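You operate a simulated robot arm through the tools that you are given. There is no shell and no other tool. Be economical: measure what you need, move in short steps, check, and stop when the job is done.

Carry out the task below with a simulated robot arm. There is one attempt and no reset: what you move stays moved.

JOB
Press the brass bush flush into the bearing housing and put the housing in its tray.
Fine: the arbor table ends out again, the ram up. Where these are worked on the way, their far stop is far enough and under half their travel is too little: arbor table.

The check looks at the end state, three seconds after you hand in, the way a careful person would. Anything else that was tipped, shoved, dropped, spilled or broken makes it a failure.

ROBOT AND FRAMES
A 6-joint arm with a two-finger parallel gripper, fixed in place. Base frame: the origin is at the foot of the arm, x ahead of it, y to its left, z up; the work surface is at about z = 0.85. Lengths are in m, angles in degrees, forces in N, time in s.
With the tool pointing down near the work surface it reaches from about 0.26 to 0.68 m from the base axis. Its first joint turns from -66.0 to 66.0 degrees. Payload 2.9 kg.
The TCP is the grasp point between the finger pads, 0.03 m short of the fingertips. In the tool frame z runs along the fingers and y along their closing line. Largest opening 0.11 m; finger width 0.02, thickness 0.01; the body of the gripper, 0.048 by 0.112 m, starts 0.055 m behind the TCP.
Orientation is that of the tool frame in the base frame, as a unit quaternion [w, x, y, z]. With the fingers straight down and closing along the base's y, the tool's x points along the base's -x, its y along +y and its z along -z.

CONTROLS
- The arm moves only by the tool apply_moves. Its argument "increments" is a list of rows, each a list of 7 numbers: the shift along the tool's x, y, z in cm, then the turn, a rotation vector about the tool's x, y, z in rad, then the gripper command, from -1 (shut) to 1 (fully open), values between in proportion. In form: [[x, y, z, ax, ay, az, gripper], ...]. A call has 1 to 12 rows; each row shifts and turns the commanded pose from where the row before left it, along the tool's axes as they then stand. Each row takes 0.2 s and may step no farther than 0.05 m and 8.6 degrees from the row before; otherwise, or with a gripper value out of range, the whole call is refused. Where a pose cannot be reached the arm comes as near as it can. A force on the tool above 90 N (or 10 N above the force at the start of the call, whichever is more), or a blocked arm, ends the call early, and 0.2 s more pass. The fingers move at their own pace (about 0.108 m/s each) and stop on an object; they squeeze with about 39 N. The grip force told is the motor's: it shows also when the fingers shut on nothing. Time passes only in rows, and 0.2 s behind the last, so rows that do not move let the fingers close. The reply holds the time, the measured pose of the TCP, the force on the tool along the base axes, the opening and the grip force, in the units named above and with some noise, with the torque about the TCP (base axes, N m) and any sound that the robot's microphone picked up, and new pictures: "show" is both (left out), scene, wrist or none.
- Cameras (640 x 400 px; columns grow to the right, rows downward): "scene" is fixed at [0.0694, 0.434, 1.41]; the picture's right is [-0.74, -0.68, 0.00], its down [-0.24, 0.27, -0.93] and it looks along [0.63, -0.69, -0.36] (base axes); focal length 296 px, centre (320, 200). "wrist" rides on the gripper at [0.072, 0.017, -0.103] in the tool frame; the picture's right is [-0.23, 0.97, 0.00], its down [-0.76, -0.18, -0.62] and it looks along [-0.61, -0.14, 0.78] (tool axes); focal length 222 px, centre (320, 200). There is no depth. A picture from a camera that has moved, and an enlarged one, comes with that camera's place and axes in the base frame and with its lens. The place of the scene camera against the robot may be out by one fixed shift of up to 0.018 m in any direction.
- close_up(camera, box): a new picture of the part [left, top, right, bottom] of that camera's present view, enlarged. No time passes.
- finish_job(): hands the job in; it is judged then, once.

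Work in short steps. Places have to be worked out from the pictures, the camera data and where the tool is seen: move nearer, look again, correct. Check each grasp and each placing, and mend what went wrong. You have 120 turns and 200 pictures in all, those below and enlarged ones among them. Open the gripper and draw the arm clear of the work before you hand the job in, unless the task says otherwise; then end with one line.

The tools are called by a JSON object that holds its "api" and its "payload". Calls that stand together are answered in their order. apply_moves: Moves the arm, as the interface text tells. Its arguments: {"type":"object","properties":{"increments":{"type":"array","items":{"type":"array","items":{"type":"number"}}},"show":{"type":"string","enum":["both","scene","wrist","none"]}},"required":["increments"]} The other tools are called the same way: close_up (camera, box) takes an enlarged picture of a part of a camera's view; finish_job () hands the job in.

At the start:

```text
t: 0.0
tcp_pos: [0.299, -0.1024, 1.3211]
orientation: [0.001, 0.0, 1.0, 0.0]
wrist_force: [0.4, 0.1, 0.3]
ft_torque: [0.02, 0.03, -0.01]
opening: 0.1101
grasp_force: 0.1
```

scene: 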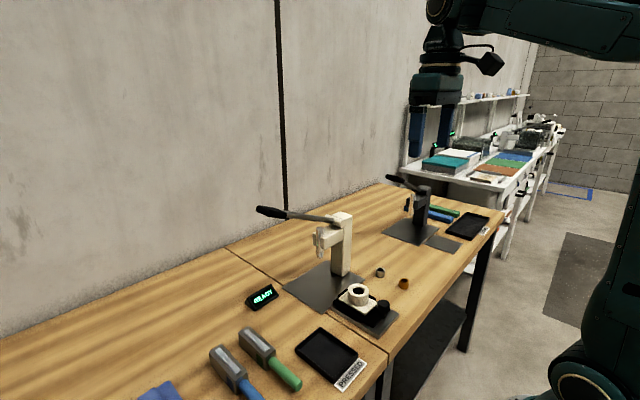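
wrist: 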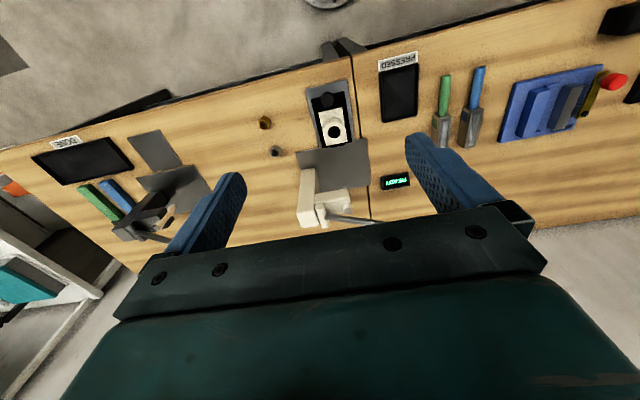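

The scene shows a cream arbor press with a table slid out carrying the housing, and two small bushes on the bench. I'll take enlarged views before moving.

{"api": "close_up", "payload": {"camera": "scene", "box": [240, 190, 440, 340]}}

{"api": "close_up", "payload": {"camera": "wrist", "box": [230, 30, 450, 240]}}

{"api": "close_up", "payload": {"camera": "scene", "box": [200, 270, 400, 400]}}

```text
2.67 times, centred on (340, 265) of scene
camera zoom: at [0.0694, 0.434, 1.41], right [-0.74, -0.68, 0.0], down [-0.24, 0.27, -0.93], along [0.63, -0.69, -0.36], focal length 788 px, centre (267, 27)
```

zoom: 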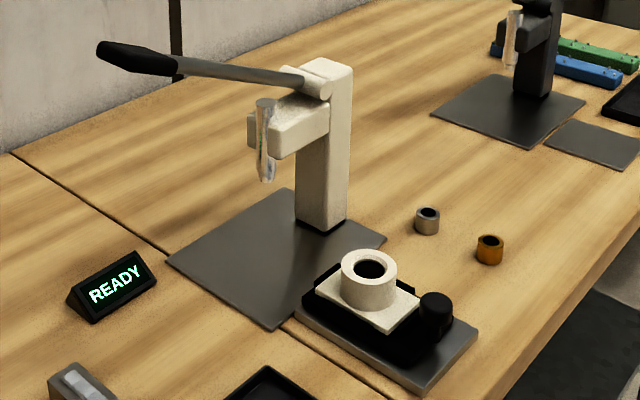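

```text
1.90 times, centred on (340, 135) of wrist
camera zoom: at [0.228, -0.0863, 1.4239], right [0.23, 0.97, 0.0], down [0.76, -0.18, 0.62], along [0.61, -0.14, -0.78], focal length 423 px, centre (282, 324)
```

zoom: 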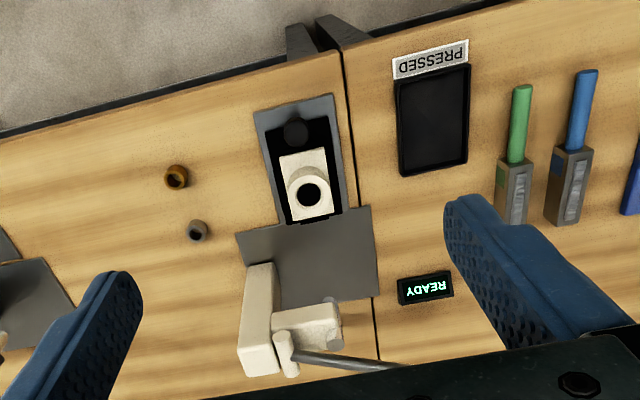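

```text
3.08 times, centred on (300, 335) of scene
camera zoom: at [0.0694, 0.434, 1.41], right [-0.74, -0.68, 0.0], down [-0.24, 0.27, -0.93], along [0.63, -0.69, -0.36], focal length 910 px, centre (382, -215)
```

zoom: 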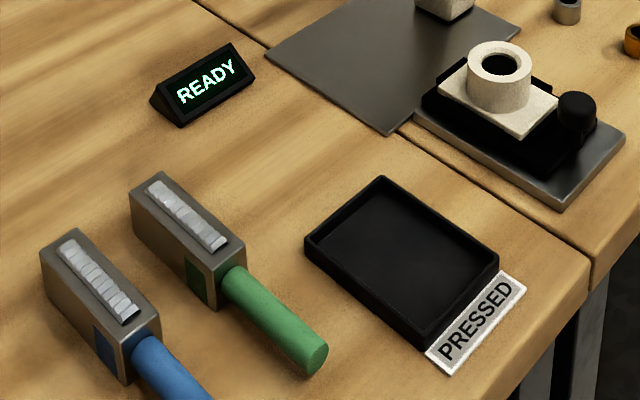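

Estimates from the wrist view: brass bush ≈ (0.392, -0.266), steel bush ≈ (0.471, -0.268), housing bore ≈ (0.432, -0.098), knob ≈ (0.363, -0.10), ram ≈ (0.553, -0.093), tray ≈ (0.40, 0.07). I'll move above the brass bush.

{"api": "apply_moves", "payload": {"increments": [[-1.5, -3.2, 3.5, 0, 0, 0, 0], [-1.5, -3.2, 3.5, 0, 0, 0, 0], [-1.5, -3.2, 3.5, 0, 0, 0, 0], [-1.5, -3.2, 3.5, 0, 0, 0, 0], [-1.6, -3.6, 3.5, 0, 0, 0, 0], [-1.6, 0, 3.5, 0, 0, 0, 0], [0, 0, 4, 0, 0, 0, 0], [0, 0, 3, 0, 0, 0, 0], [0, 0, 0, 0, 0, 0, 0]]}}

```text
refused: row 5 steps farther than a row can; nothing moved
```

Row 5 was slightly too long, so I'm shrinking it.

{"api": "apply_moves", "payload": {"increments": [[-1.5, -3.0, 3.5, 0, 0, 0, 0], [-1.5, -3.0, 3.5, 0, 0, 0, 0], [-1.5, -3.0, 3.5, 0, 0, 0, 0], [-1.5, -3.0, 3.5, 0, 0, 0, 0], [-1.6, -3.0, 3.5, 0, 0, 0, 0], [-1.6, -1.4, 3.5, 0, 0, 0, 0], [0, 0, 4, 0, 0, 0, 0], [0, 0, 3, 0, 0, 0, 0], [0, 0, 0, 0, 0, 0, 0]]}}

```text
t: 2.0
tcp_pos: [0.3933, -0.2677, 1.0421]
orientation: [0.0, 0.0, 1.0, 0.0]
wrist_force: [-0.5, -0.7, 0.0]
ft_torque: [0.02, -0.03, -0.02]
opening: 0.0549
grasp_force: 0.1
camera wrist: at [0.3208, -0.2496, 1.1441], right [0.23, 0.97, 0.0], down [0.76, -0.18, 0.62], along [0.61, -0.14, -0.78], focal length 222 px, centre (320, 200)
```

scene: 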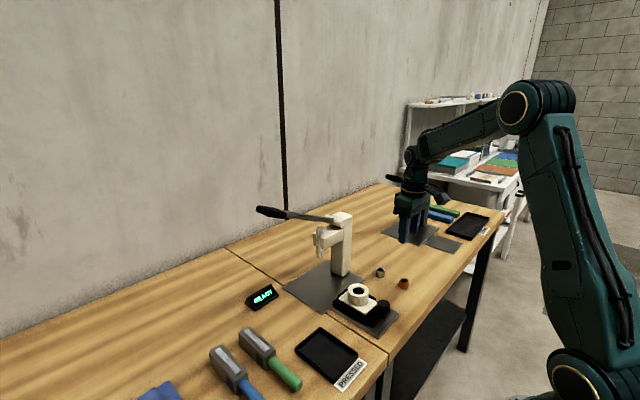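
wrist: 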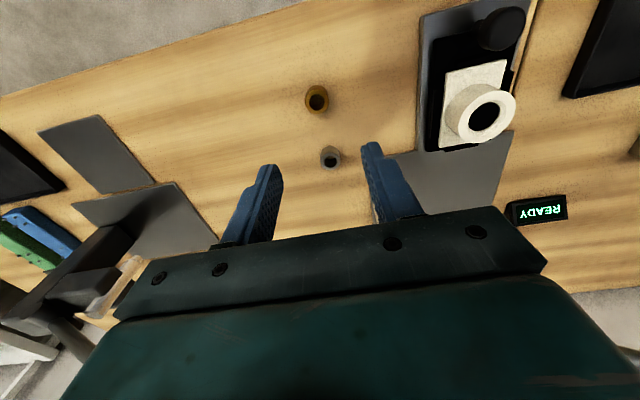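

{"api": "close_up", "payload": {"camera": "wrist", "box": [280, 70, 380, 180]}}

{"api": "close_up", "payload": {"camera": "wrist", "box": [410, 0, 540, 160]}}

{"api": "close_up", "payload": {"camera": "scene", "box": [360, 255, 420, 300]}}

```text
3.64 times, centred on (330, 125) of wrist
camera zoom: at [0.3208, -0.2496, 1.1441], right [0.23, 0.97, 0.0], down [0.76, -0.18, 0.62], along [0.61, -0.14, -0.78], focal length 808 px, centre (284, 473)
```

zoom: 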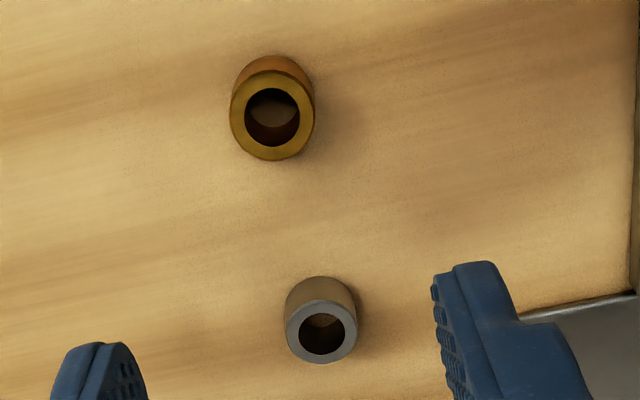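

```text
2.50 times, centred on (475, 80) of wrist
camera zoom: at [0.3208, -0.2496, 1.1441], right [0.23, 0.97, 0.0], down [0.76, -0.18, 0.62], along [0.61, -0.14, -0.78], focal length 555 px, centre (-68, 500)
```

zoom: 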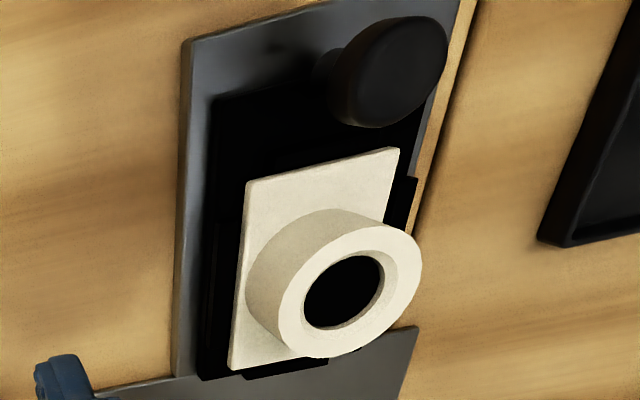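

```text
8.89 times, centred on (390, 278) of scene
camera zoom: at [0.0694, 0.434, 1.41], right [-0.74, -0.68, 0.0], down [-0.24, 0.27, -0.93], along [0.63, -0.69, -0.36], focal length 2628 px, centre (-302, -489)
```

zoom: 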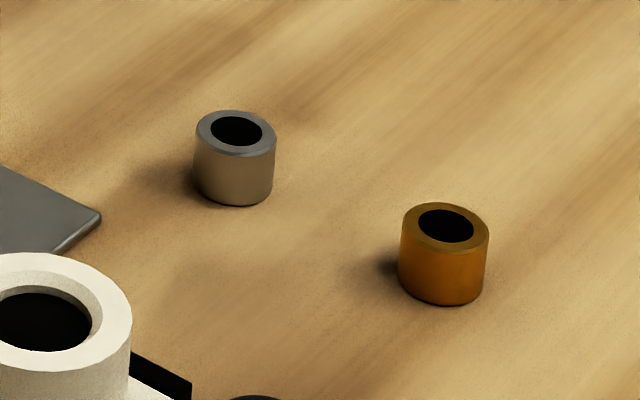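

The brass bush is about 27 mm across, 22 mm tall, at (0.388, -0.268). I'll descend to just above it and check alignment.

{"api": "apply_moves", "payload": {"increments": [[0.4, 0, 3, 0, 0, 0, 0], [0, 0, 3, 0, 0, 0, 0], [0, 0, 3, 0, 0, 0, 0], [0, 0, 1.0, 0, 0, 0, 0], [0, 0, 0, 0, 0, 0, 0]]}}

```text
t: 3.2
tcp_pos: [0.3881, -0.268, 0.9409]
orientation: [0.0, -0.001, 1.0, 0.001]
wrist_force: [0.2, -0.8, -0.8]
ft_torque: [0.0, -0.02, 0.01]
opening: 0.0549
grasp_force: 0.0
camera wrist: at [0.3159, -0.2502, 1.0438], right [0.23, 0.97, 0.0], down [0.76, -0.18, 0.62], along [0.61, -0.14, -0.78], focal length 222 px, centre (320, 200)
```

scene: 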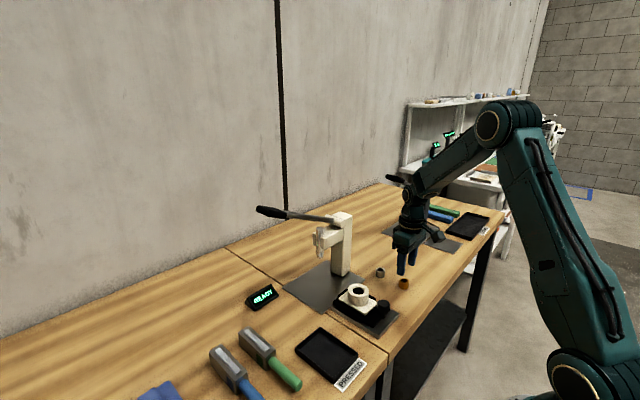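
wrist: 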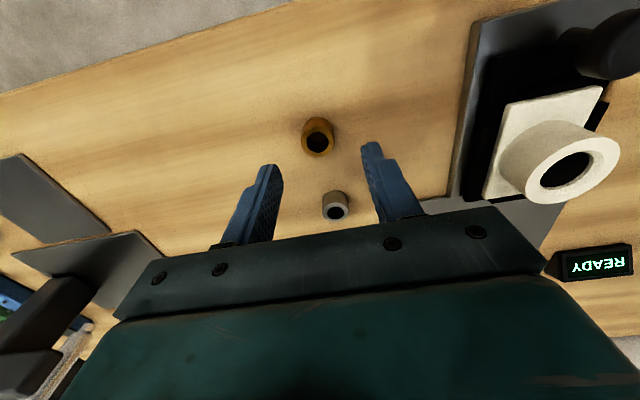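

Aligned (bush at 0.388, -0.268). Descending to TCP z ≈ 0.892 and closing.

{"api": "apply_moves", "payload": {"increments": [[0, 0, 2.5, 0, 0, 0, 0], [0, 0, 2.4, 0, 0, 0, 0], [0, 0, 0, 0, 0, 0, 0], [0, 0, 0, 0, 0, 0, -1], [0, 0, 0, 0, 0, 0, -1], [0, 0, 0, 0, 0, 0, -1]], "show": "wrist"}}

```text
t: 4.6
tcp_pos: [0.3881, -0.2681, 0.8926]
orientation: [0.0, -0.001, 1.0, 0.0]
wrist_force: [1.2, -1.2, 0.0]
ft_torque: [-0.01, 0.01, -0.01]
opening: 0.0265
grasp_force: 38.5
camera wrist: at [0.3164, -0.2508, 0.9957], right [0.23, 0.97, 0.0], down [0.76, -0.18, 0.62], along [0.61, -0.14, -0.78], focal length 222 px, centre (320, 200)
```

wrist: 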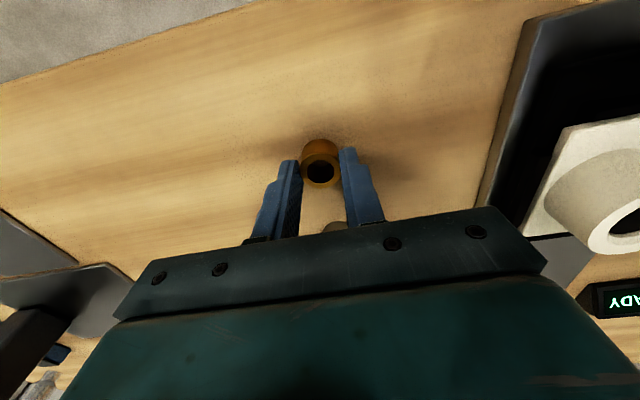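

Grasp is good (26.5 mm). Triangulating the bore gives about (0.4355, -0.098) with its top at z ≈ 0.91. I'll lift, carry over and check.

{"api": "apply_moves", "payload": {"increments": [[0, 0, -4.5, 0, 0, 0, -1], [0, 0, -4.5, 0, 0, 0, -1], [0, 0, -2, 0, 0, 0, -1], [-1, 4, 0, 0, 0, 0, -1], [-1, 4, 0, 0, 0, 0, -1], [-1, 4, 0, 0, 0, 0, -1], [-1, 4, 0, 0, 0, 0, -1], [-0.7, 1, 1.5, 0, 0, 0, -1], [0, 0, 0, 0, 0, 0, -1]]}}

{"api": "close_up", "payload": {"camera": "wrist", "box": [230, 80, 410, 200]}}

{"api": "close_up", "payload": {"camera": "scene", "box": [320, 220, 420, 330]}}

```text
t: 6.6
tcp_pos: [0.4346, -0.0978, 0.9876]
orientation: [0.001, 0.0, 1.0, 0.0]
wrist_force: [-0.5, -0.4, -0.9]
ft_torque: [-0.01, 0.01, 0.0]
opening: 0.0262
grasp_force: 39.6
camera wrist: at [0.3626, -0.0807, 1.0906], right [0.23, 0.97, 0.0], down [0.76, -0.18, 0.62], along [0.61, -0.14, -0.78], focal length 222 px, centre (320, 200)
```

scene: 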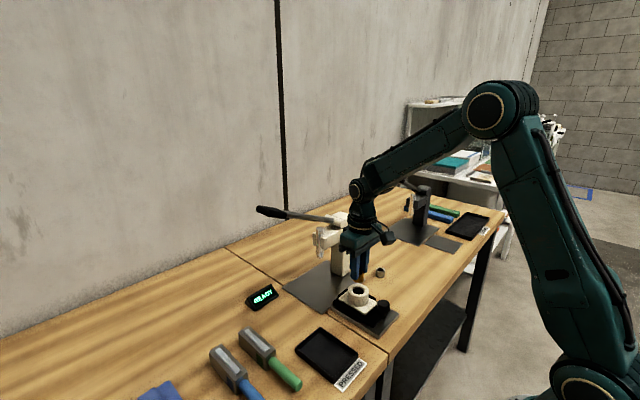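
wrist: 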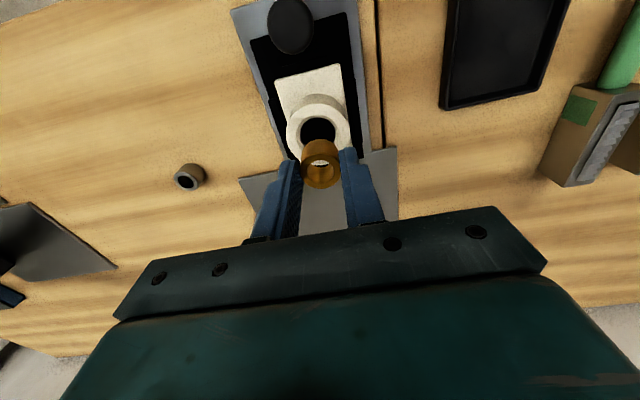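

```text
3.33 times, centred on (320, 140) of wrist
camera zoom: at [0.3626, -0.0807, 1.0906], right [0.23, 0.97, 0.0], down [0.76, -0.18, 0.62], along [0.61, -0.14, -0.78], focal length 740 px, centre (320, 400)
```

zoom: 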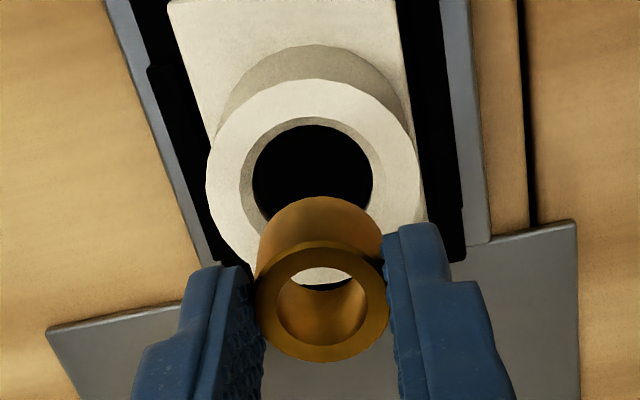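

```text
3.64 times, centred on (370, 275) of scene
camera zoom: at [0.0694, 0.434, 1.41], right [-0.74, -0.68, 0.0], down [-0.24, 0.27, -0.93], along [0.63, -0.69, -0.36], focal length 1075 px, centre (138, -73)
```

zoom: 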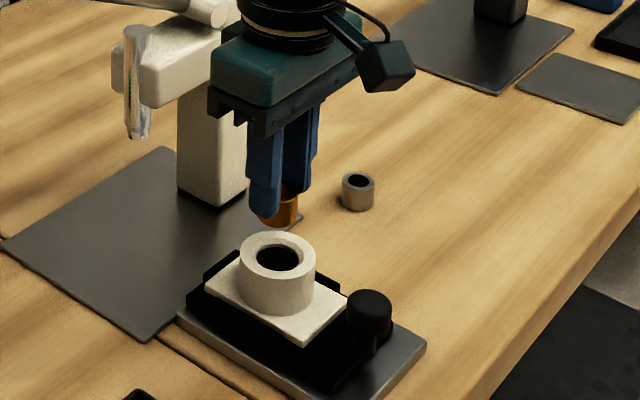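

Bore centre computes to about (0.434, -0.098), nearly beneath the bush. I'll lower to just above the mouth and check the centring.

{"api": "apply_moves", "payload": {"increments": [[0.1, -0.04, 1.5, 0, 0, 0, -1], [0, 0, 1.6, 0, 0, 0, -1], [0, 0, 0, 0, 0, 0, -1]], "show": "none"}}

{"api": "close_up", "payload": {"camera": "wrist", "box": [230, 80, 410, 200]}}

{"api": "close_up", "payload": {"camera": "scene", "box": [330, 260, 400, 320]}}

```text
t: 7.4
tcp_pos: [0.4329, -0.0971, 0.9575]
orientation: [0.001, 0.0, 1.0, 0.0]
wrist_force: [-0.5, -0.9, -0.7]
ft_torque: [-0.01, -0.02, -0.01]
opening: 0.0263
grasp_force: 39.7
```

```text
3.33 times, centred on (320, 140) of wrist
camera zoom: at [0.3613, -0.0809, 1.0595], right [0.23, 0.97, 0.0], down [0.76, -0.18, 0.62], along [0.61, -0.14, -0.78], focal length 740 px, centre (320, 400)
```

zoom: 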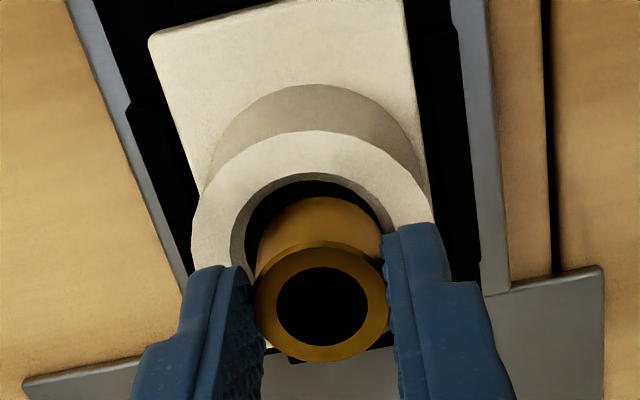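

```text
6.67 times, centred on (365, 290) of scene
camera zoom: at [0.0694, 0.434, 1.41], right [-0.74, -0.68, 0.0], down [-0.24, 0.27, -0.93], along [0.63, -0.69, -0.36], focal length 1971 px, centre (20, -400)
```

zoom: 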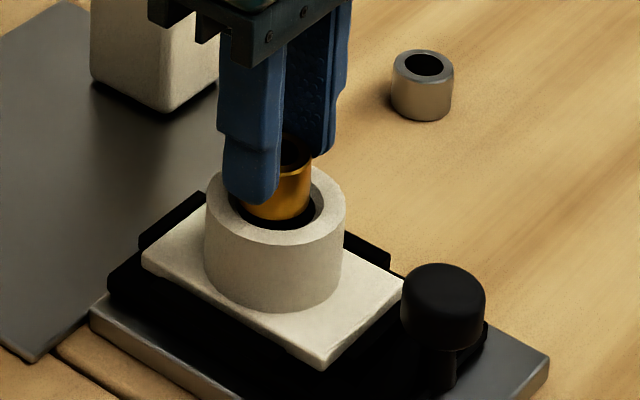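

The bush sits about 1.2 mm to the +y side of the bore centre; I'll correct and lower gently, watching force.

{"api": "apply_moves", "payload": {"increments": [[-0.05, -0.12, 0.2, 0, 0, 0, -1], [0, 0, 0.3, 0, 0, 0, -1], [0, 0, 0.3, 0, 0, 0, -1], [0, 0, 0, 0, 0, 0, -1]], "show": "none"}}

{"api": "close_up", "payload": {"camera": "wrist", "box": [230, 80, 410, 200]}}

{"api": "close_up", "payload": {"camera": "scene", "box": [330, 260, 400, 320]}}

```text
t: 8.4
tcp_pos: [0.4349, -0.0988, 0.9492]
orientation: [0.002, -0.001, 1.0, -0.001]
wrist_force: [1.3, 3.7, 17.7]
ft_torque: [0.16, -0.09, 0.02]
opening: 0.0264
grasp_force: 38.7
```

```text
3.33 times, centred on (320, 140) of wrist
camera zoom: at [0.363, -0.0819, 1.0516], right [0.23, 0.97, 0.0], down [0.76, -0.18, 0.63], along [0.61, -0.14, -0.78], focal length 740 px, centre (320, 400)
```

zoom: 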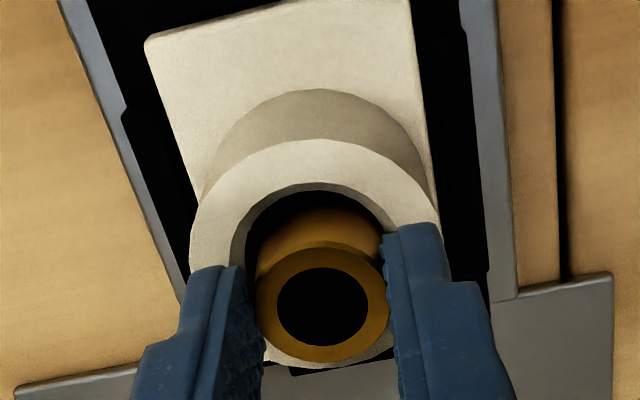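

```text
6.67 times, centred on (365, 290) of scene
camera zoom: at [0.0692, 0.4341, 1.41], right [-0.74, -0.68, 0.0], down [-0.24, 0.27, -0.93], along [0.63, -0.69, -0.36], focal length 1971 px, centre (20, -400)
```

zoom: 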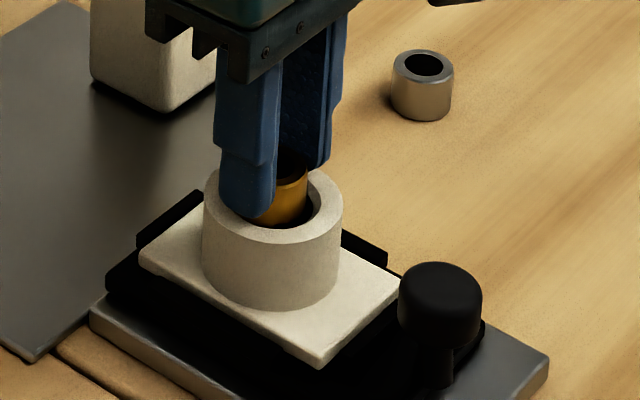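

Contact at 18 N with the bush bottom about 4 mm below the rim, i.e. seated in the lead-in. The +y side force says to shift slightly to +y/+x, easing the down force.

{"api": "apply_moves", "payload": {"increments": [[-0.03, 0.08, -0.05, 0, 0, 0, -1], [0, 0, 0, 0, 0, 0, -1]], "show": "none"}}

```text
t: 9.0
tcp_pos: [0.4344, -0.0975, 0.9497]
orientation: [0.001, 0.001, 1.0, -0.002]
wrist_force: [-0.3, -4.5, 16.3]
ft_torque: [-0.23, -0.01, 0.04]
opening: 0.0265
grasp_force: 39.5
```

Side force flipped, so the centre is midway. Shift back 0.4 mm and push gently to check.

{"api": "apply_moves", "payload": {"increments": [[0, -0.04, 0, 0, 0, 0, -1], [0, 0, 0, 0, 0, 0, -1]], "show": "none"}}

```text
t: 9.6
tcp_pos: [0.4353, -0.0984, 0.9492]
orientation: [0.001, 0.0, 1.0, -0.001]
wrist_force: [0.8, -1.2, 16.7]
ft_torque: [-0.06, -0.05, 0.01]
opening: 0.0263
grasp_force: 39.0
```

Side forces are near zero, so I release, rise clear and inspect.

{"api": "apply_moves", "payload": {"increments": [[0, 0, 0, 0, 0, 0, -0.3], [0, 0, 0, 0, 0, 0, 0], [0, 0, 0, 0, 0, 0, 0], [0, 0, -3, 0, 0, 0, 0], [0, 0, -4, 0, 0, 0, 0], [0, 0, -4, 0, 0, 0, 0], [0, 0, 0, 0, 0, 0, 0]], "show": "none"}}

{"api": "close_up", "payload": {"camera": "wrist", "box": [200, 0, 440, 160]}}

{"api": "close_up", "payload": {"camera": "scene", "box": [330, 260, 400, 320]}}

```text
t: 11.2
tcp_pos: [0.4339, -0.0991, 1.059]
orientation: [0.0, 0.0, 1.0, 0.0]
wrist_force: [1.0, -0.3, 0.0]
ft_torque: [0.01, 0.01, 0.0]
opening: 0.0551
grasp_force: 0.0
```

```text
2.50 times, centred on (320, 80) of wrist
camera zoom: at [0.362, -0.0812, 1.1628], right [0.23, 0.97, 0.0], down [0.76, -0.18, 0.62], along [0.61, -0.14, -0.78], focal length 555 px, centre (320, 500)
```

zoom: 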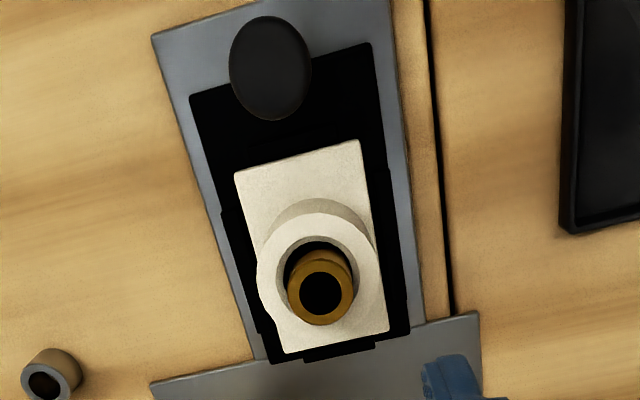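

```text
6.67 times, centred on (365, 290) of scene
camera zoom: at [0.0694, 0.434, 1.41], right [-0.74, -0.68, 0.0], down [-0.24, 0.27, -0.93], along [0.63, -0.69, -0.36], focal length 1971 px, centre (20, -400)
```

zoom: 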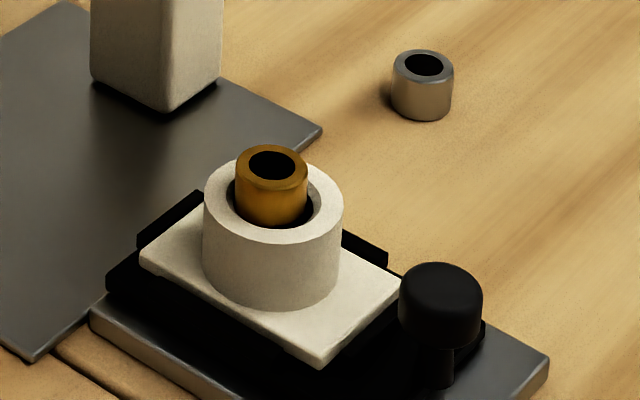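

The bush stands upright and centred. The knob is at about (0.362, -0.099) with its top at z ≈ 0.907; I'll move above it and check.

{"api": "apply_moves", "payload": {"increments": [[3.6, 0, 0, 0, 0, 0, 0], [3.6, 0, 1, 0, 0, 0, 0], [0, 0, 4, 0, 0, 0, 0], [0, 0, 3, 0, 0, 0, 0], [0, 0, 0, 0, 0, 0, 0]]}}

{"api": "close_up", "payload": {"camera": "scene", "box": [300, 200, 420, 330]}}

```text
t: 12.4
tcp_pos: [0.364, -0.0978, 0.9796]
orientation: [0.001, -0.001, 1.0, -0.001]
wrist_force: [0.8, -0.4, 0.9]
ft_torque: [-0.02, 0.03, -0.02]
opening: 0.0551
grasp_force: 0.0
camera wrist: at [0.2921, -0.0807, 1.0816], right [0.23, 0.97, 0.0], down [0.76, -0.18, 0.62], along [0.61, -0.14, -0.78], focal length 222 px, centre (320, 200)
```

scene: 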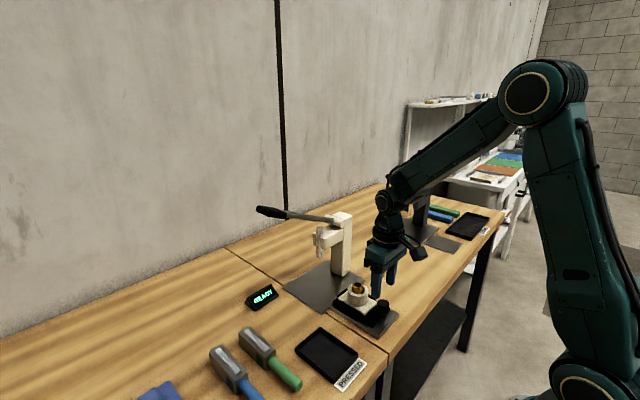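
wrist: 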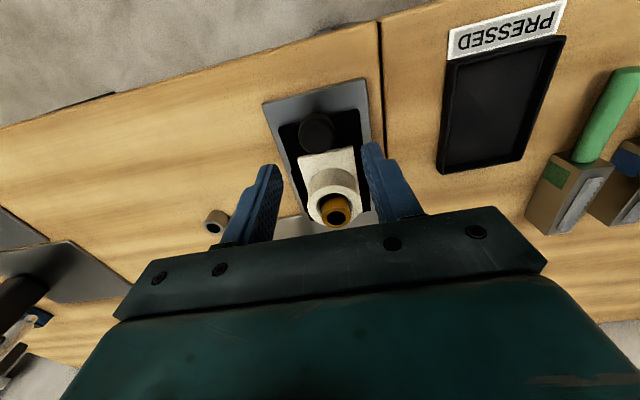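

```text
3.08 times, centred on (360, 265) of scene
camera zoom: at [0.0694, 0.434, 1.41], right [-0.74, -0.68, 0.0], down [-0.24, 0.27, -0.93], along [0.63, -0.69, -0.36], focal length 910 px, centre (197, 0)
```

zoom: 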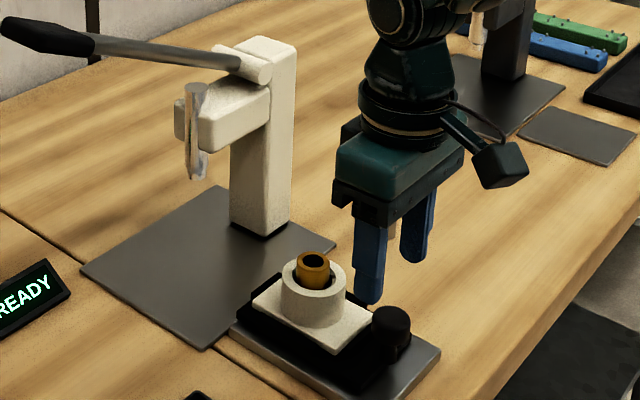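

Knob centre ≈ (0.359, -0.098). I'll descend to TCP z ≈ 0.917 and grip the knob.

{"api": "apply_moves", "payload": {"increments": [[0.4, 0, 3, 0, 0, 0, 0], [0, 0, 3.3, 0, 0, 0, 0], [0, 0, 0, 0, 0, 0, 0], [0, 0, 0, 0, 0, 0, -0.7], [0, 0, 0, 0, 0, 0, -0.7], [0, 0, 0, 0, 0, 0, -0.7]], "show": "wrist"}}

{"api": "close_up", "payload": {"camera": "scene", "box": [300, 200, 420, 330]}}

```text
t: 13.8
tcp_pos: [0.3597, -0.1006, 0.9165]
orientation: [0.001, 0.003, 1.0, -0.003]
wrist_force: [1.0, -27.6, -18.3]
ft_torque: [-0.19, -0.81, -0.15]
opening: 0.0292
grasp_force: 44.8
camera wrist: at [0.2879, -0.0816, 1.0184], right [0.23, 0.97, -0.01], down [0.76, -0.18, 0.62], along [0.61, -0.15, -0.78], focal length 222 px, centre (320, 200)
```

wrist: 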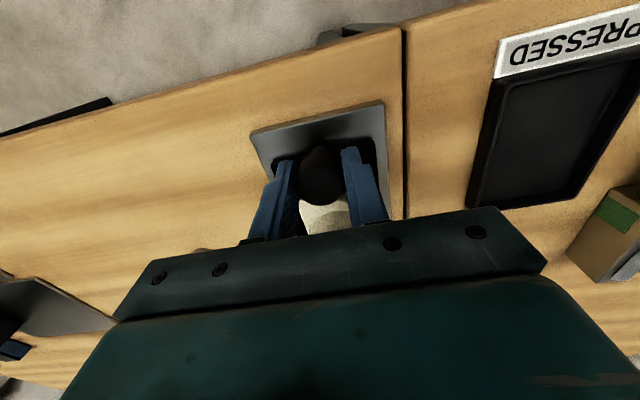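

```text
3.08 times, centred on (360, 265) of scene
camera zoom: at [0.0697, 0.4332, 1.4103], right [-0.74, -0.68, 0.0], down [-0.24, 0.27, -0.93], along [0.63, -0.69, -0.36], focal length 910 px, centre (197, 0)
```

zoom: 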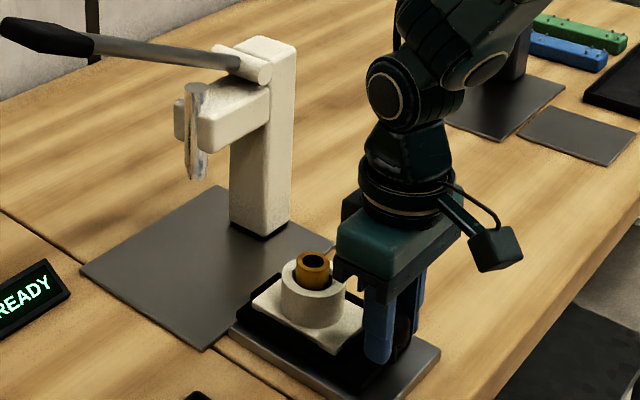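

Gripped, but a 28 N sideways load says the knob centre is ~2.5 mm more to -y; relieving that.

{"api": "apply_moves", "payload": {"increments": [[0, -0.25, 0, 0, 0, 0, -0.7], [0, 0, 0, 0, 0, 0, -0.7]], "show": "none"}}

```text
t: 14.4
tcp_pos: [0.3591, -0.1001, 0.916]
orientation: [-0.001, 0.0, 1.0, -0.001]
wrist_force: [1.6, -12.1, -19.8]
ft_torque: [-0.4, -0.08, -0.1]
opening: 0.0295
grasp_force: 45.3
```

{"api": "apply_moves", "payload": {"increments": [[0, -0.1, 0.15, 0, 0, 0, -0.7], [0, 0, 0, 0, 0, 0, -0.7]], "show": "none"}}

```text
t: 15.0
tcp_pos: [0.3597, -0.0998, 0.9155]
orientation: [0.001, -0.003, 1.0, 0.001]
wrist_force: [-1.3, 5.0, 22.8]
ft_torque: [0.17, 1.15, 0.01]
opening: 0.0294
grasp_force: 44.9
```

Balanced enough; ease z and start pushing the table gently toward +x.

{"api": "apply_moves", "payload": {"increments": [[0, 0.03, -0.08, 0, 0, 0, -0.7], [-0.3, 0, 0, 0, 0, 0, -0.7], [-0.5, 0, 0, 0, 0, 0, -0.7], [-0.6, 0, 0, 0, 0, 0, -0.7], [-0.6, 0, 0, 0, 0, 0, -0.7], [0, 0, 0, 0, 0, 0, -0.7]], "show": "none"}}

{"api": "close_up", "payload": {"camera": "scene", "box": [300, 200, 420, 330]}}

```text
t: 16.4
tcp_pos: [0.3795, -0.1004, 0.9155]
orientation: [0.001, -0.001, 1.0, 0.001]
wrist_force: [1.3, 13.9, 17.1]
ft_torque: [0.23, -0.5, 0.08]
opening: 0.0294
grasp_force: 45.0
```

```text
3.08 times, centred on (360, 265) of scene
camera zoom: at [0.0692, 0.4344, 1.4099], right [-0.74, -0.68, 0.0], down [-0.24, 0.27, -0.93], along [0.63, -0.69, -0.36], focal length 910 px, centre (197, 0)
```

zoom: 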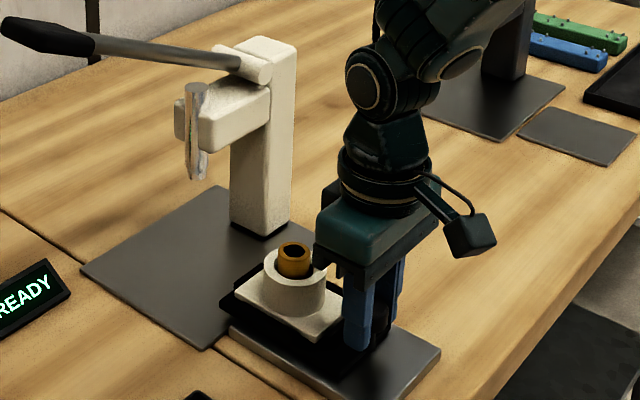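

The table slides smoothly and the bush stays upright. Continuing in, keeping the steps small.

{"api": "apply_moves", "payload": {"increments": [[-0.5, 0.08, -0.08, 0, 0, 0, -0.7], [-0.8, 0, 0, 0, 0, 0, -0.7], [-0.8, 0, 0, 0, 0, 0, -0.7], [-0.8, 0, 0, 0, 0, 0, -0.7], [-0.8, 0, 0, 0, 0, 0, -0.7], [-0.8, 0, 0, 0, 0, 0, -0.7], [-0.8, 0, 0, 0, 0, 0, -0.7], [-0.5, 0, 0, 0, 0, 0, -0.7], [0, 0, 0, 0, 0, 0, -0.7]], "show": "none"}}

{"api": "close_up", "payload": {"camera": "scene", "box": [280, 190, 420, 330]}}

```text
t: 18.4
tcp_pos: [0.4379, -0.1, 0.9161]
orientation: [0.0, -0.002, 1.0, 0.001]
wrist_force: [-1.6, 16.5, -11.2]
ft_torque: [0.26, 0.17, 0.19]
opening: 0.0294
grasp_force: 44.7
```

```text
2.86 times, centred on (350, 260) of scene
camera zoom: at [0.0696, 0.4344, 1.4099], right [-0.74, -0.68, 0.0], down [-0.24, 0.27, -0.93], along [0.63, -0.69, -0.36], focal length 845 px, centre (234, 29)
```

zoom: 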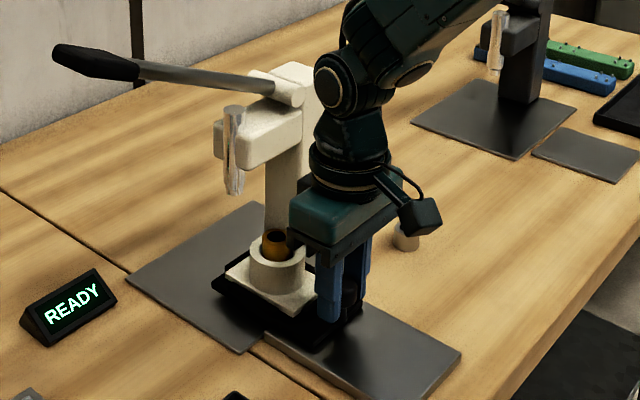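

About 78 mm in; continuing in small steps to find the far stop, and relieving the side load.

{"api": "apply_moves", "payload": {"increments": [[-0.5, 0.12, 0, 0, 0, 0, -0.7], [-0.6, 0, 0, 0, 0, 0, -0.7], [-0.6, 0, 0, 0, 0, 0, -0.7], [-0.6, 0, 0, 0, 0, 0, -0.7], [-0.5, 0, 0, 0, 0, 0, -0.7], [0, 0, 0, 0, 0, 0, -0.7]], "show": "none"}}

{"api": "close_up", "payload": {"camera": "scene", "box": [280, 190, 420, 330]}}

```text
t: 19.8
tcp_pos: [0.4654, -0.0991, 0.9161]
orientation: [0.0, 0.0, 1.0, -0.001]
wrist_force: [-1.9, 5.8, -17.5]
ft_torque: [-0.01, 0.68, -0.16]
opening: 0.0291
grasp_force: 45.0
```

```text
2.86 times, centred on (350, 260) of scene
camera zoom: at [0.0697, 0.4341, 1.41], right [-0.74, -0.68, 0.0], down [-0.24, 0.27, -0.93], along [0.63, -0.69, -0.36], focal length 845 px, centre (234, 29)
```

zoom: 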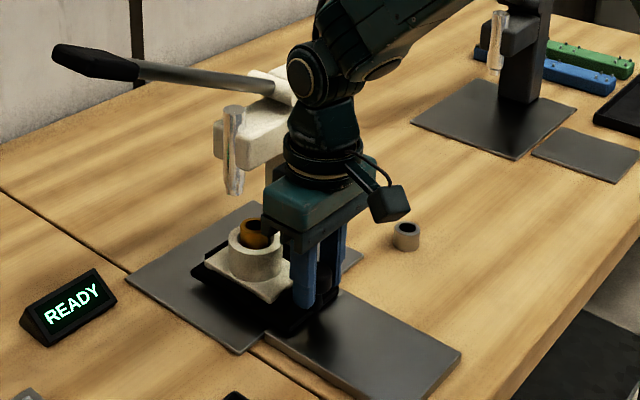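

{"api": "apply_moves", "payload": {"increments": [[-0.4, 0.05, 0.05, 0, 0, 0, -0.7], [-0.4, 0, 0, 0, 0, 0, -0.7], [-0.3, 0, 0, 0, 0, 0, -0.7], [0, 0, 0, 0, 0, 0, -0.7]]}}

{"api": "close_up", "payload": {"camera": "scene", "box": [280, 190, 420, 330]}}

```text
t: 20.8
tcp_pos: [0.4755, -0.0996, 0.9163]
orientation: [0.0, 0.0, 1.0, -0.001]
wrist_force: [-1.0, -4.7, -14.7]
ft_torque: [-0.08, 0.76, 0.01]
opening: 0.0293
grasp_force: 45.4
camera wrist: at [0.4045, -0.0825, 1.0185], right [0.23, 0.97, 0.0], down [0.76, -0.18, 0.62], along [0.61, -0.14, -0.78], focal length 222 px, centre (320, 200)
```

scene: 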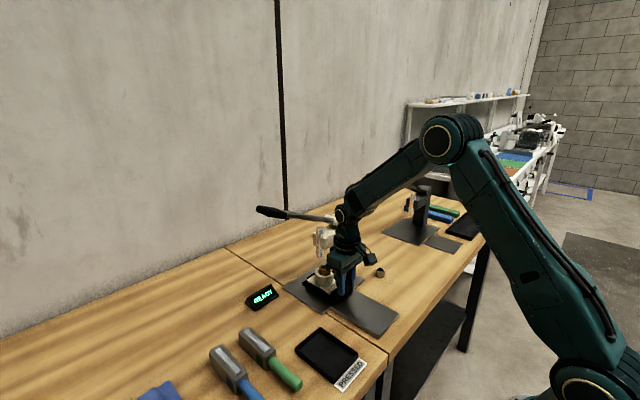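
wrist: 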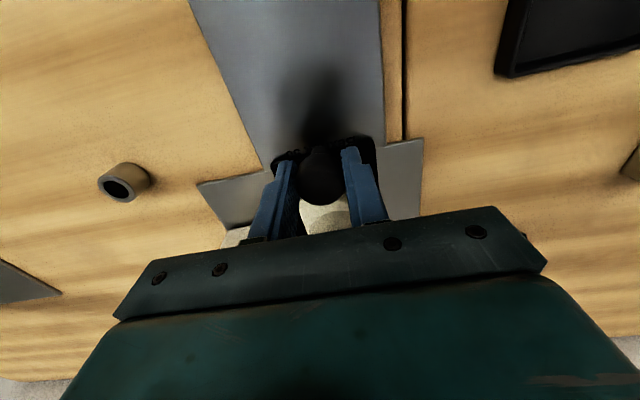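

```text
2.86 times, centred on (350, 260) of scene
camera zoom: at [0.0696, 0.4338, 1.4101], right [-0.74, -0.68, 0.0], down [-0.24, 0.27, -0.93], along [0.63, -0.69, -0.36], focal length 845 px, centre (234, 29)
```

zoom: 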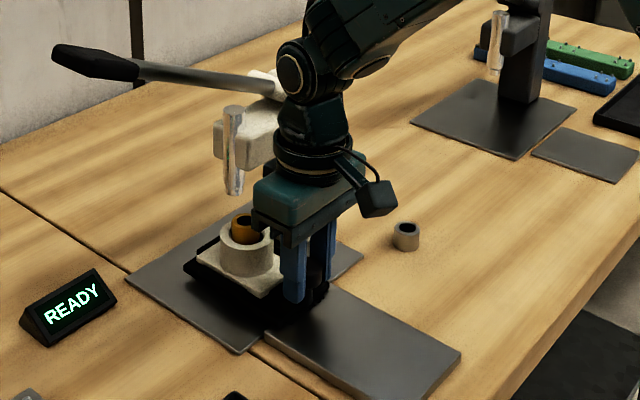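

Bush is still about 1.5 cm short of the ram axis in the image. Advancing gently to the stop.

{"api": "apply_moves", "payload": {"increments": [[-0.4, -0.03, 0.05, 0, 0, 0, -0.7], [-0.4, 0, 0, 0, 0, 0, -0.7], [-0.3, 0, 0, 0, 0, 0, -0.7], [0, 0, 0, 0, 0, 0, -0.7]], "show": "none"}}

{"api": "close_up", "payload": {"camera": "scene", "box": [290, 200, 390, 310]}}

```text
t: 21.8
tcp_pos: [0.4879, -0.0994, 0.9157]
orientation: [0.001, 0.001, 1.0, 0.001]
wrist_force: [-1.2, -4.6, 4.3]
ft_torque: [-0.08, 0.39, -0.15]
opening: 0.0295
grasp_force: 45.0
```

```text
3.64 times, centred on (340, 255) of scene
camera zoom: at [0.0693, 0.4339, 1.4101], right [-0.74, -0.68, 0.0], down [-0.24, 0.27, -0.93], along [0.63, -0.69, -0.36], focal length 1075 px, centre (247, 0)
```

zoom: 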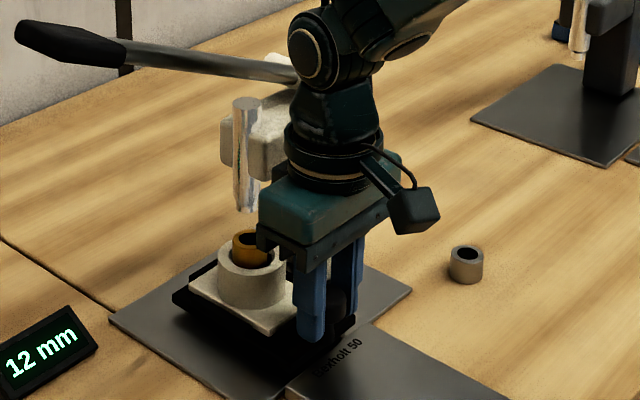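

The display now reads "12 mm" - some readout of position. I'll advance a little further and see how it changes.

{"api": "apply_moves", "payload": {"increments": [[-0.3, 0, 0, 0, 0, 0, -0.7], [-0.2, 0, 0, 0, 0, 0, -0.7], [0, 0, 0, 0, 0, 0, -0.7]], "show": "none"}}

{"api": "close_up", "payload": {"camera": "scene", "box": [240, 200, 390, 310]}}

```text
t: 22.6
tcp_pos: [0.4927, -0.0998, 0.9157]
orientation: [0.001, 0.0, 1.0, 0.001]
wrist_force: [0.2, -3.5, 11.6]
ft_torque: [-0.02, -0.1, 0.03]
opening: 0.0294
grasp_force: 44.1
```

```text
3.64 times, centred on (315, 255) of scene
camera zoom: at [0.0692, 0.434, 1.4101], right [-0.74, -0.68, 0.0], down [-0.24, 0.27, -0.93], along [0.63, -0.69, -0.36], focal length 1075 px, centre (338, 0)
```

zoom: 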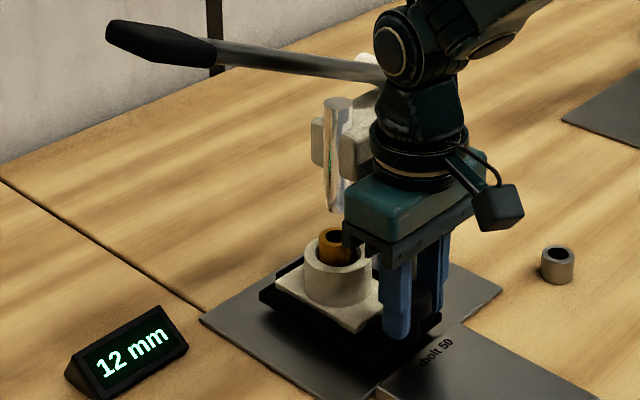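

{"api": "apply_moves", "payload": {"increments": [[-0.3, 0, 0, 0, 0, 0, -0.7], [-0.2, 0, 0, 0, 0, 0, -0.7], [0, 0, 0, 0, 0, 0, -0.7]], "show": "none"}}

{"api": "close_up", "payload": {"camera": "scene", "box": [240, 200, 390, 310]}}

```text
t: 23.4
tcp_pos: [0.4943, -0.0996, 0.9143]
orientation: [-0.003, 0.0, 1.0, 0.0]
wrist_force: [-28.5, -1.5, 27.5]
ft_torque: [-0.04, 0.06, 0.03]
opening: 0.0294
grasp_force: 44.9
```

```text
3.64 times, centred on (315, 255) of scene
camera zoom: at [0.0682, 0.4341, 1.4101], right [-0.74, -0.68, 0.0], down [-0.24, 0.27, -0.93], along [0.63, -0.69, -0.36], focal length 1075 px, centre (338, 0)
```

zoom: 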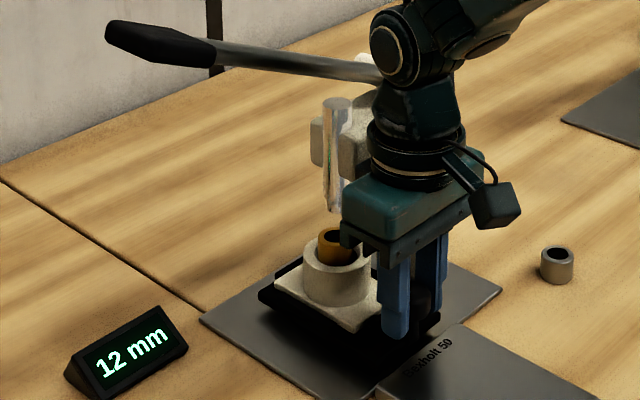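

At the stop (28 N, bush in line under the ram). I'll unload, open, and lift straight up slightly before backing away.

{"api": "apply_moves", "payload": {"increments": [[0.28, 0, -0.15, 0, 0, 0, -0.7], [0, 0, 0, 0, 0, 0, 0], [0, 0, 0, 0, 0, 0, 0], [0, 0, -2, 0, 0, 0, 0], [1, 0, -3, 0, 0, 0, 0], [3, 0, -3, 0, 0, 0, 0], [4, 0, -2, 0, 0, 0, 0], [4, 0, -2, 0, 0, 0, 0], [4, 0, -2, 0, 0, 0, 0], [0, 0, 0, 0, 0, 0, 0]]}}

{"api": "close_up", "payload": {"camera": "scene", "box": [240, 190, 390, 310]}}

{"api": "close_up", "payload": {"camera": "wrist", "box": [200, 50, 520, 250]}}

```text
t: 25.6
tcp_pos: [0.3338, -0.0981, 1.0563]
orientation: [0.0, -0.001, 1.0, 0.001]
wrist_force: [-0.6, 1.4, -0.1]
ft_torque: [0.0, 0.01, -0.03]
opening: 0.0549
grasp_force: 0.0
camera wrist: at [0.2615, -0.0818, 1.1592], right [0.23, 0.97, 0.0], down [0.76, -0.18, 0.62], along [0.61, -0.14, -0.78], focal length 222 px, centre (320, 200)
```

scene: 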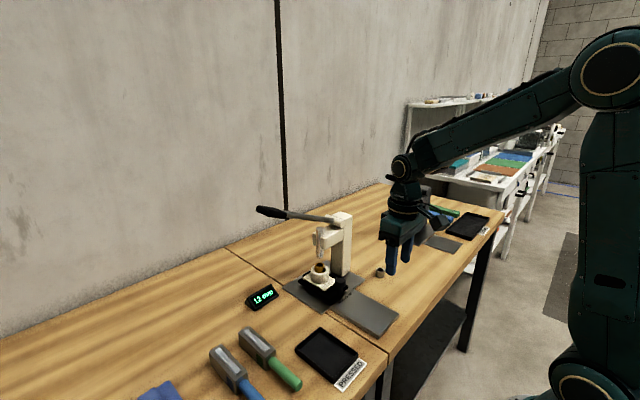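
wrist: 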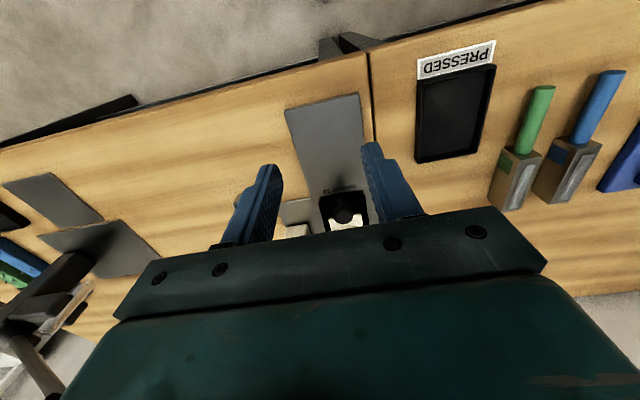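

```text
3.33 times, centred on (315, 250) of scene
camera zoom: at [0.0694, 0.434, 1.41], right [-0.74, -0.68, 0.0], down [-0.24, 0.27, -0.93], along [0.63, -0.69, -0.36], focal length 985 px, centre (337, 33)
```

zoom: 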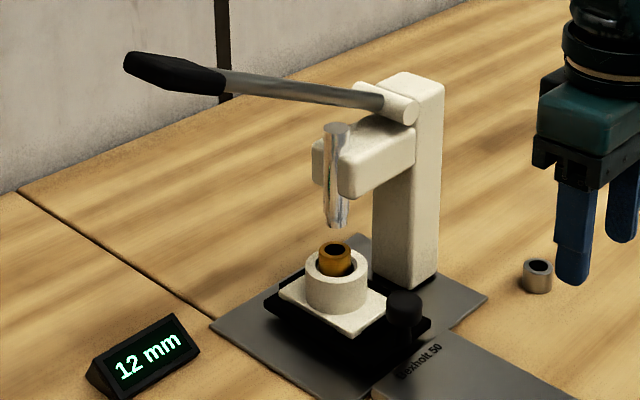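

```text
2.00 times, centred on (360, 150) of wrist
camera zoom: at [0.2615, -0.0818, 1.1592], right [0.23, 0.97, 0.0], down [0.76, -0.18, 0.62], along [0.61, -0.14, -0.78], focal length 444 px, centre (240, 300)
```

zoom: 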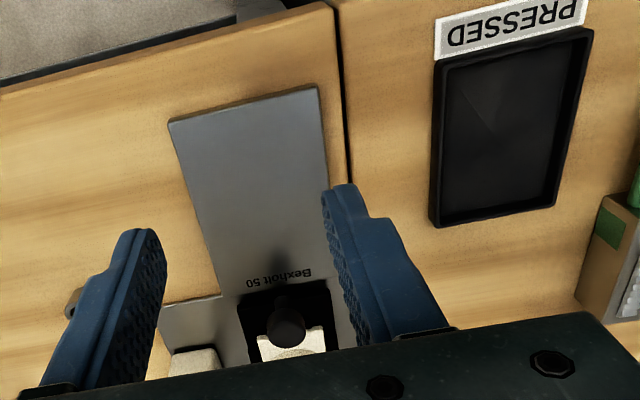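

The table is in, bush under the ram. Now I need the lever geometry: I'll raise the arm and look down on the press from above.

{"api": "apply_moves", "payload": {"increments": [[0, 0, -5, 0, 0, 0, 0], [0, 0, -5, 0, 0, 0, 0], [0, 0, -5, 0, 0, 0, 0], [0, 0, -5, 0, 0, 0, 0], [0, 3, -4, 0, 0, 0, 0], [-3, 3, -2, 0, 0, 0, 0], [-4, 3, 0, 0, 0, 0, 0], [-4, 3, 0, 0, 0, 0, 0], [-4, 0, 0, 0, 0, 0, 0], [0, 0, 0, 0, 0, 0, 0]]}}

```text
t: 27.8
tcp_pos: [0.4835, 0.0202, 1.3168]
orientation: [0.002, 0.0, 1.0, 0.0]
wrist_force: [13.8, 4.4, -22.5]
ft_torque: [-0.71, -0.06, -0.45]
opening: 0.055
grasp_force: 0.1
camera wrist: at [0.4111, 0.0376, 1.4186], right [0.23, 0.97, 0.0], down [0.76, -0.18, 0.63], along [0.61, -0.14, -0.78], focal length 222 px, centre (320, 200)
```

scene: 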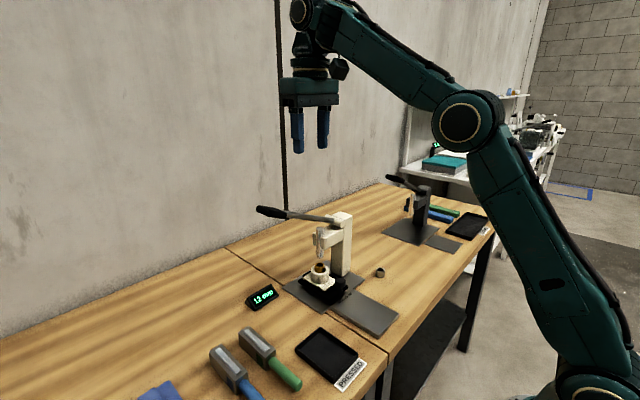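
wrist: 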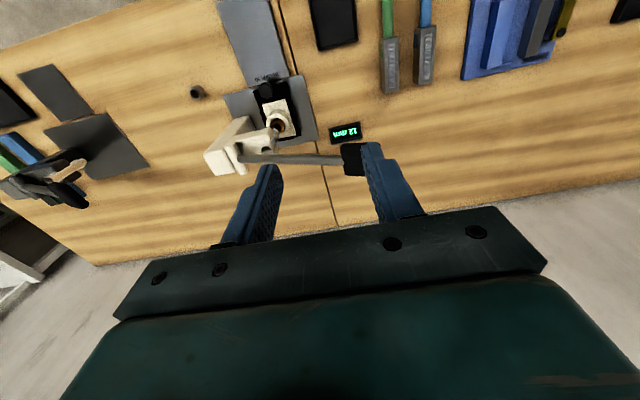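

{"api": "close_up", "payload": {"camera": "wrist", "box": [190, 60, 430, 220]}}

{"api": "close_up", "payload": {"camera": "scene", "box": [240, 190, 370, 290]}}

```text
2.50 times, centred on (310, 140) of wrist
camera zoom: at [0.4111, 0.0376, 1.4186], right [0.23, 0.97, 0.0], down [0.76, -0.18, 0.63], along [0.61, -0.14, -0.78], focal length 555 px, centre (345, 350)
```

zoom: 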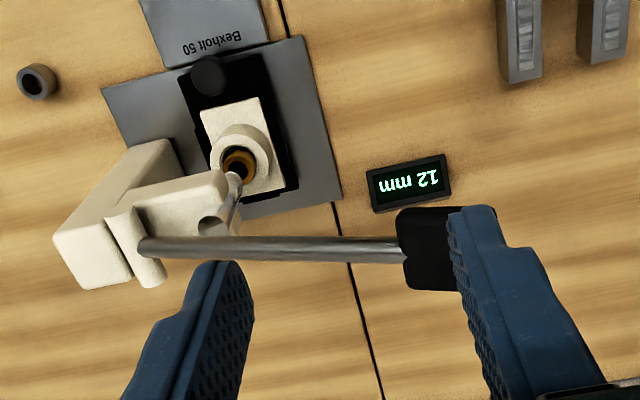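

```text
4.00 times, centred on (305, 240) of scene
camera zoom: at [0.0694, 0.434, 1.41], right [-0.74, -0.68, 0.0], down [-0.24, 0.27, -0.93], along [0.63, -0.69, -0.36], focal length 1182 px, centre (380, 40)
```

zoom: 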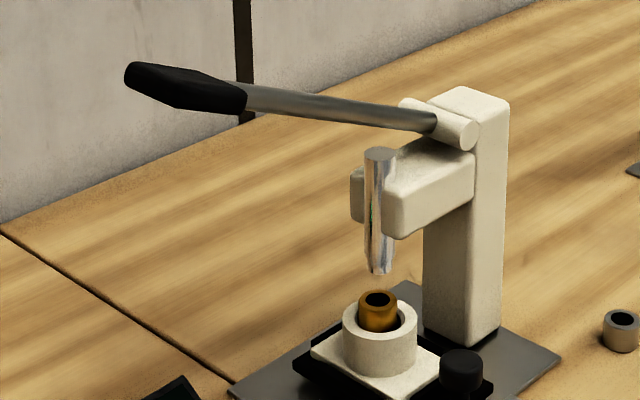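

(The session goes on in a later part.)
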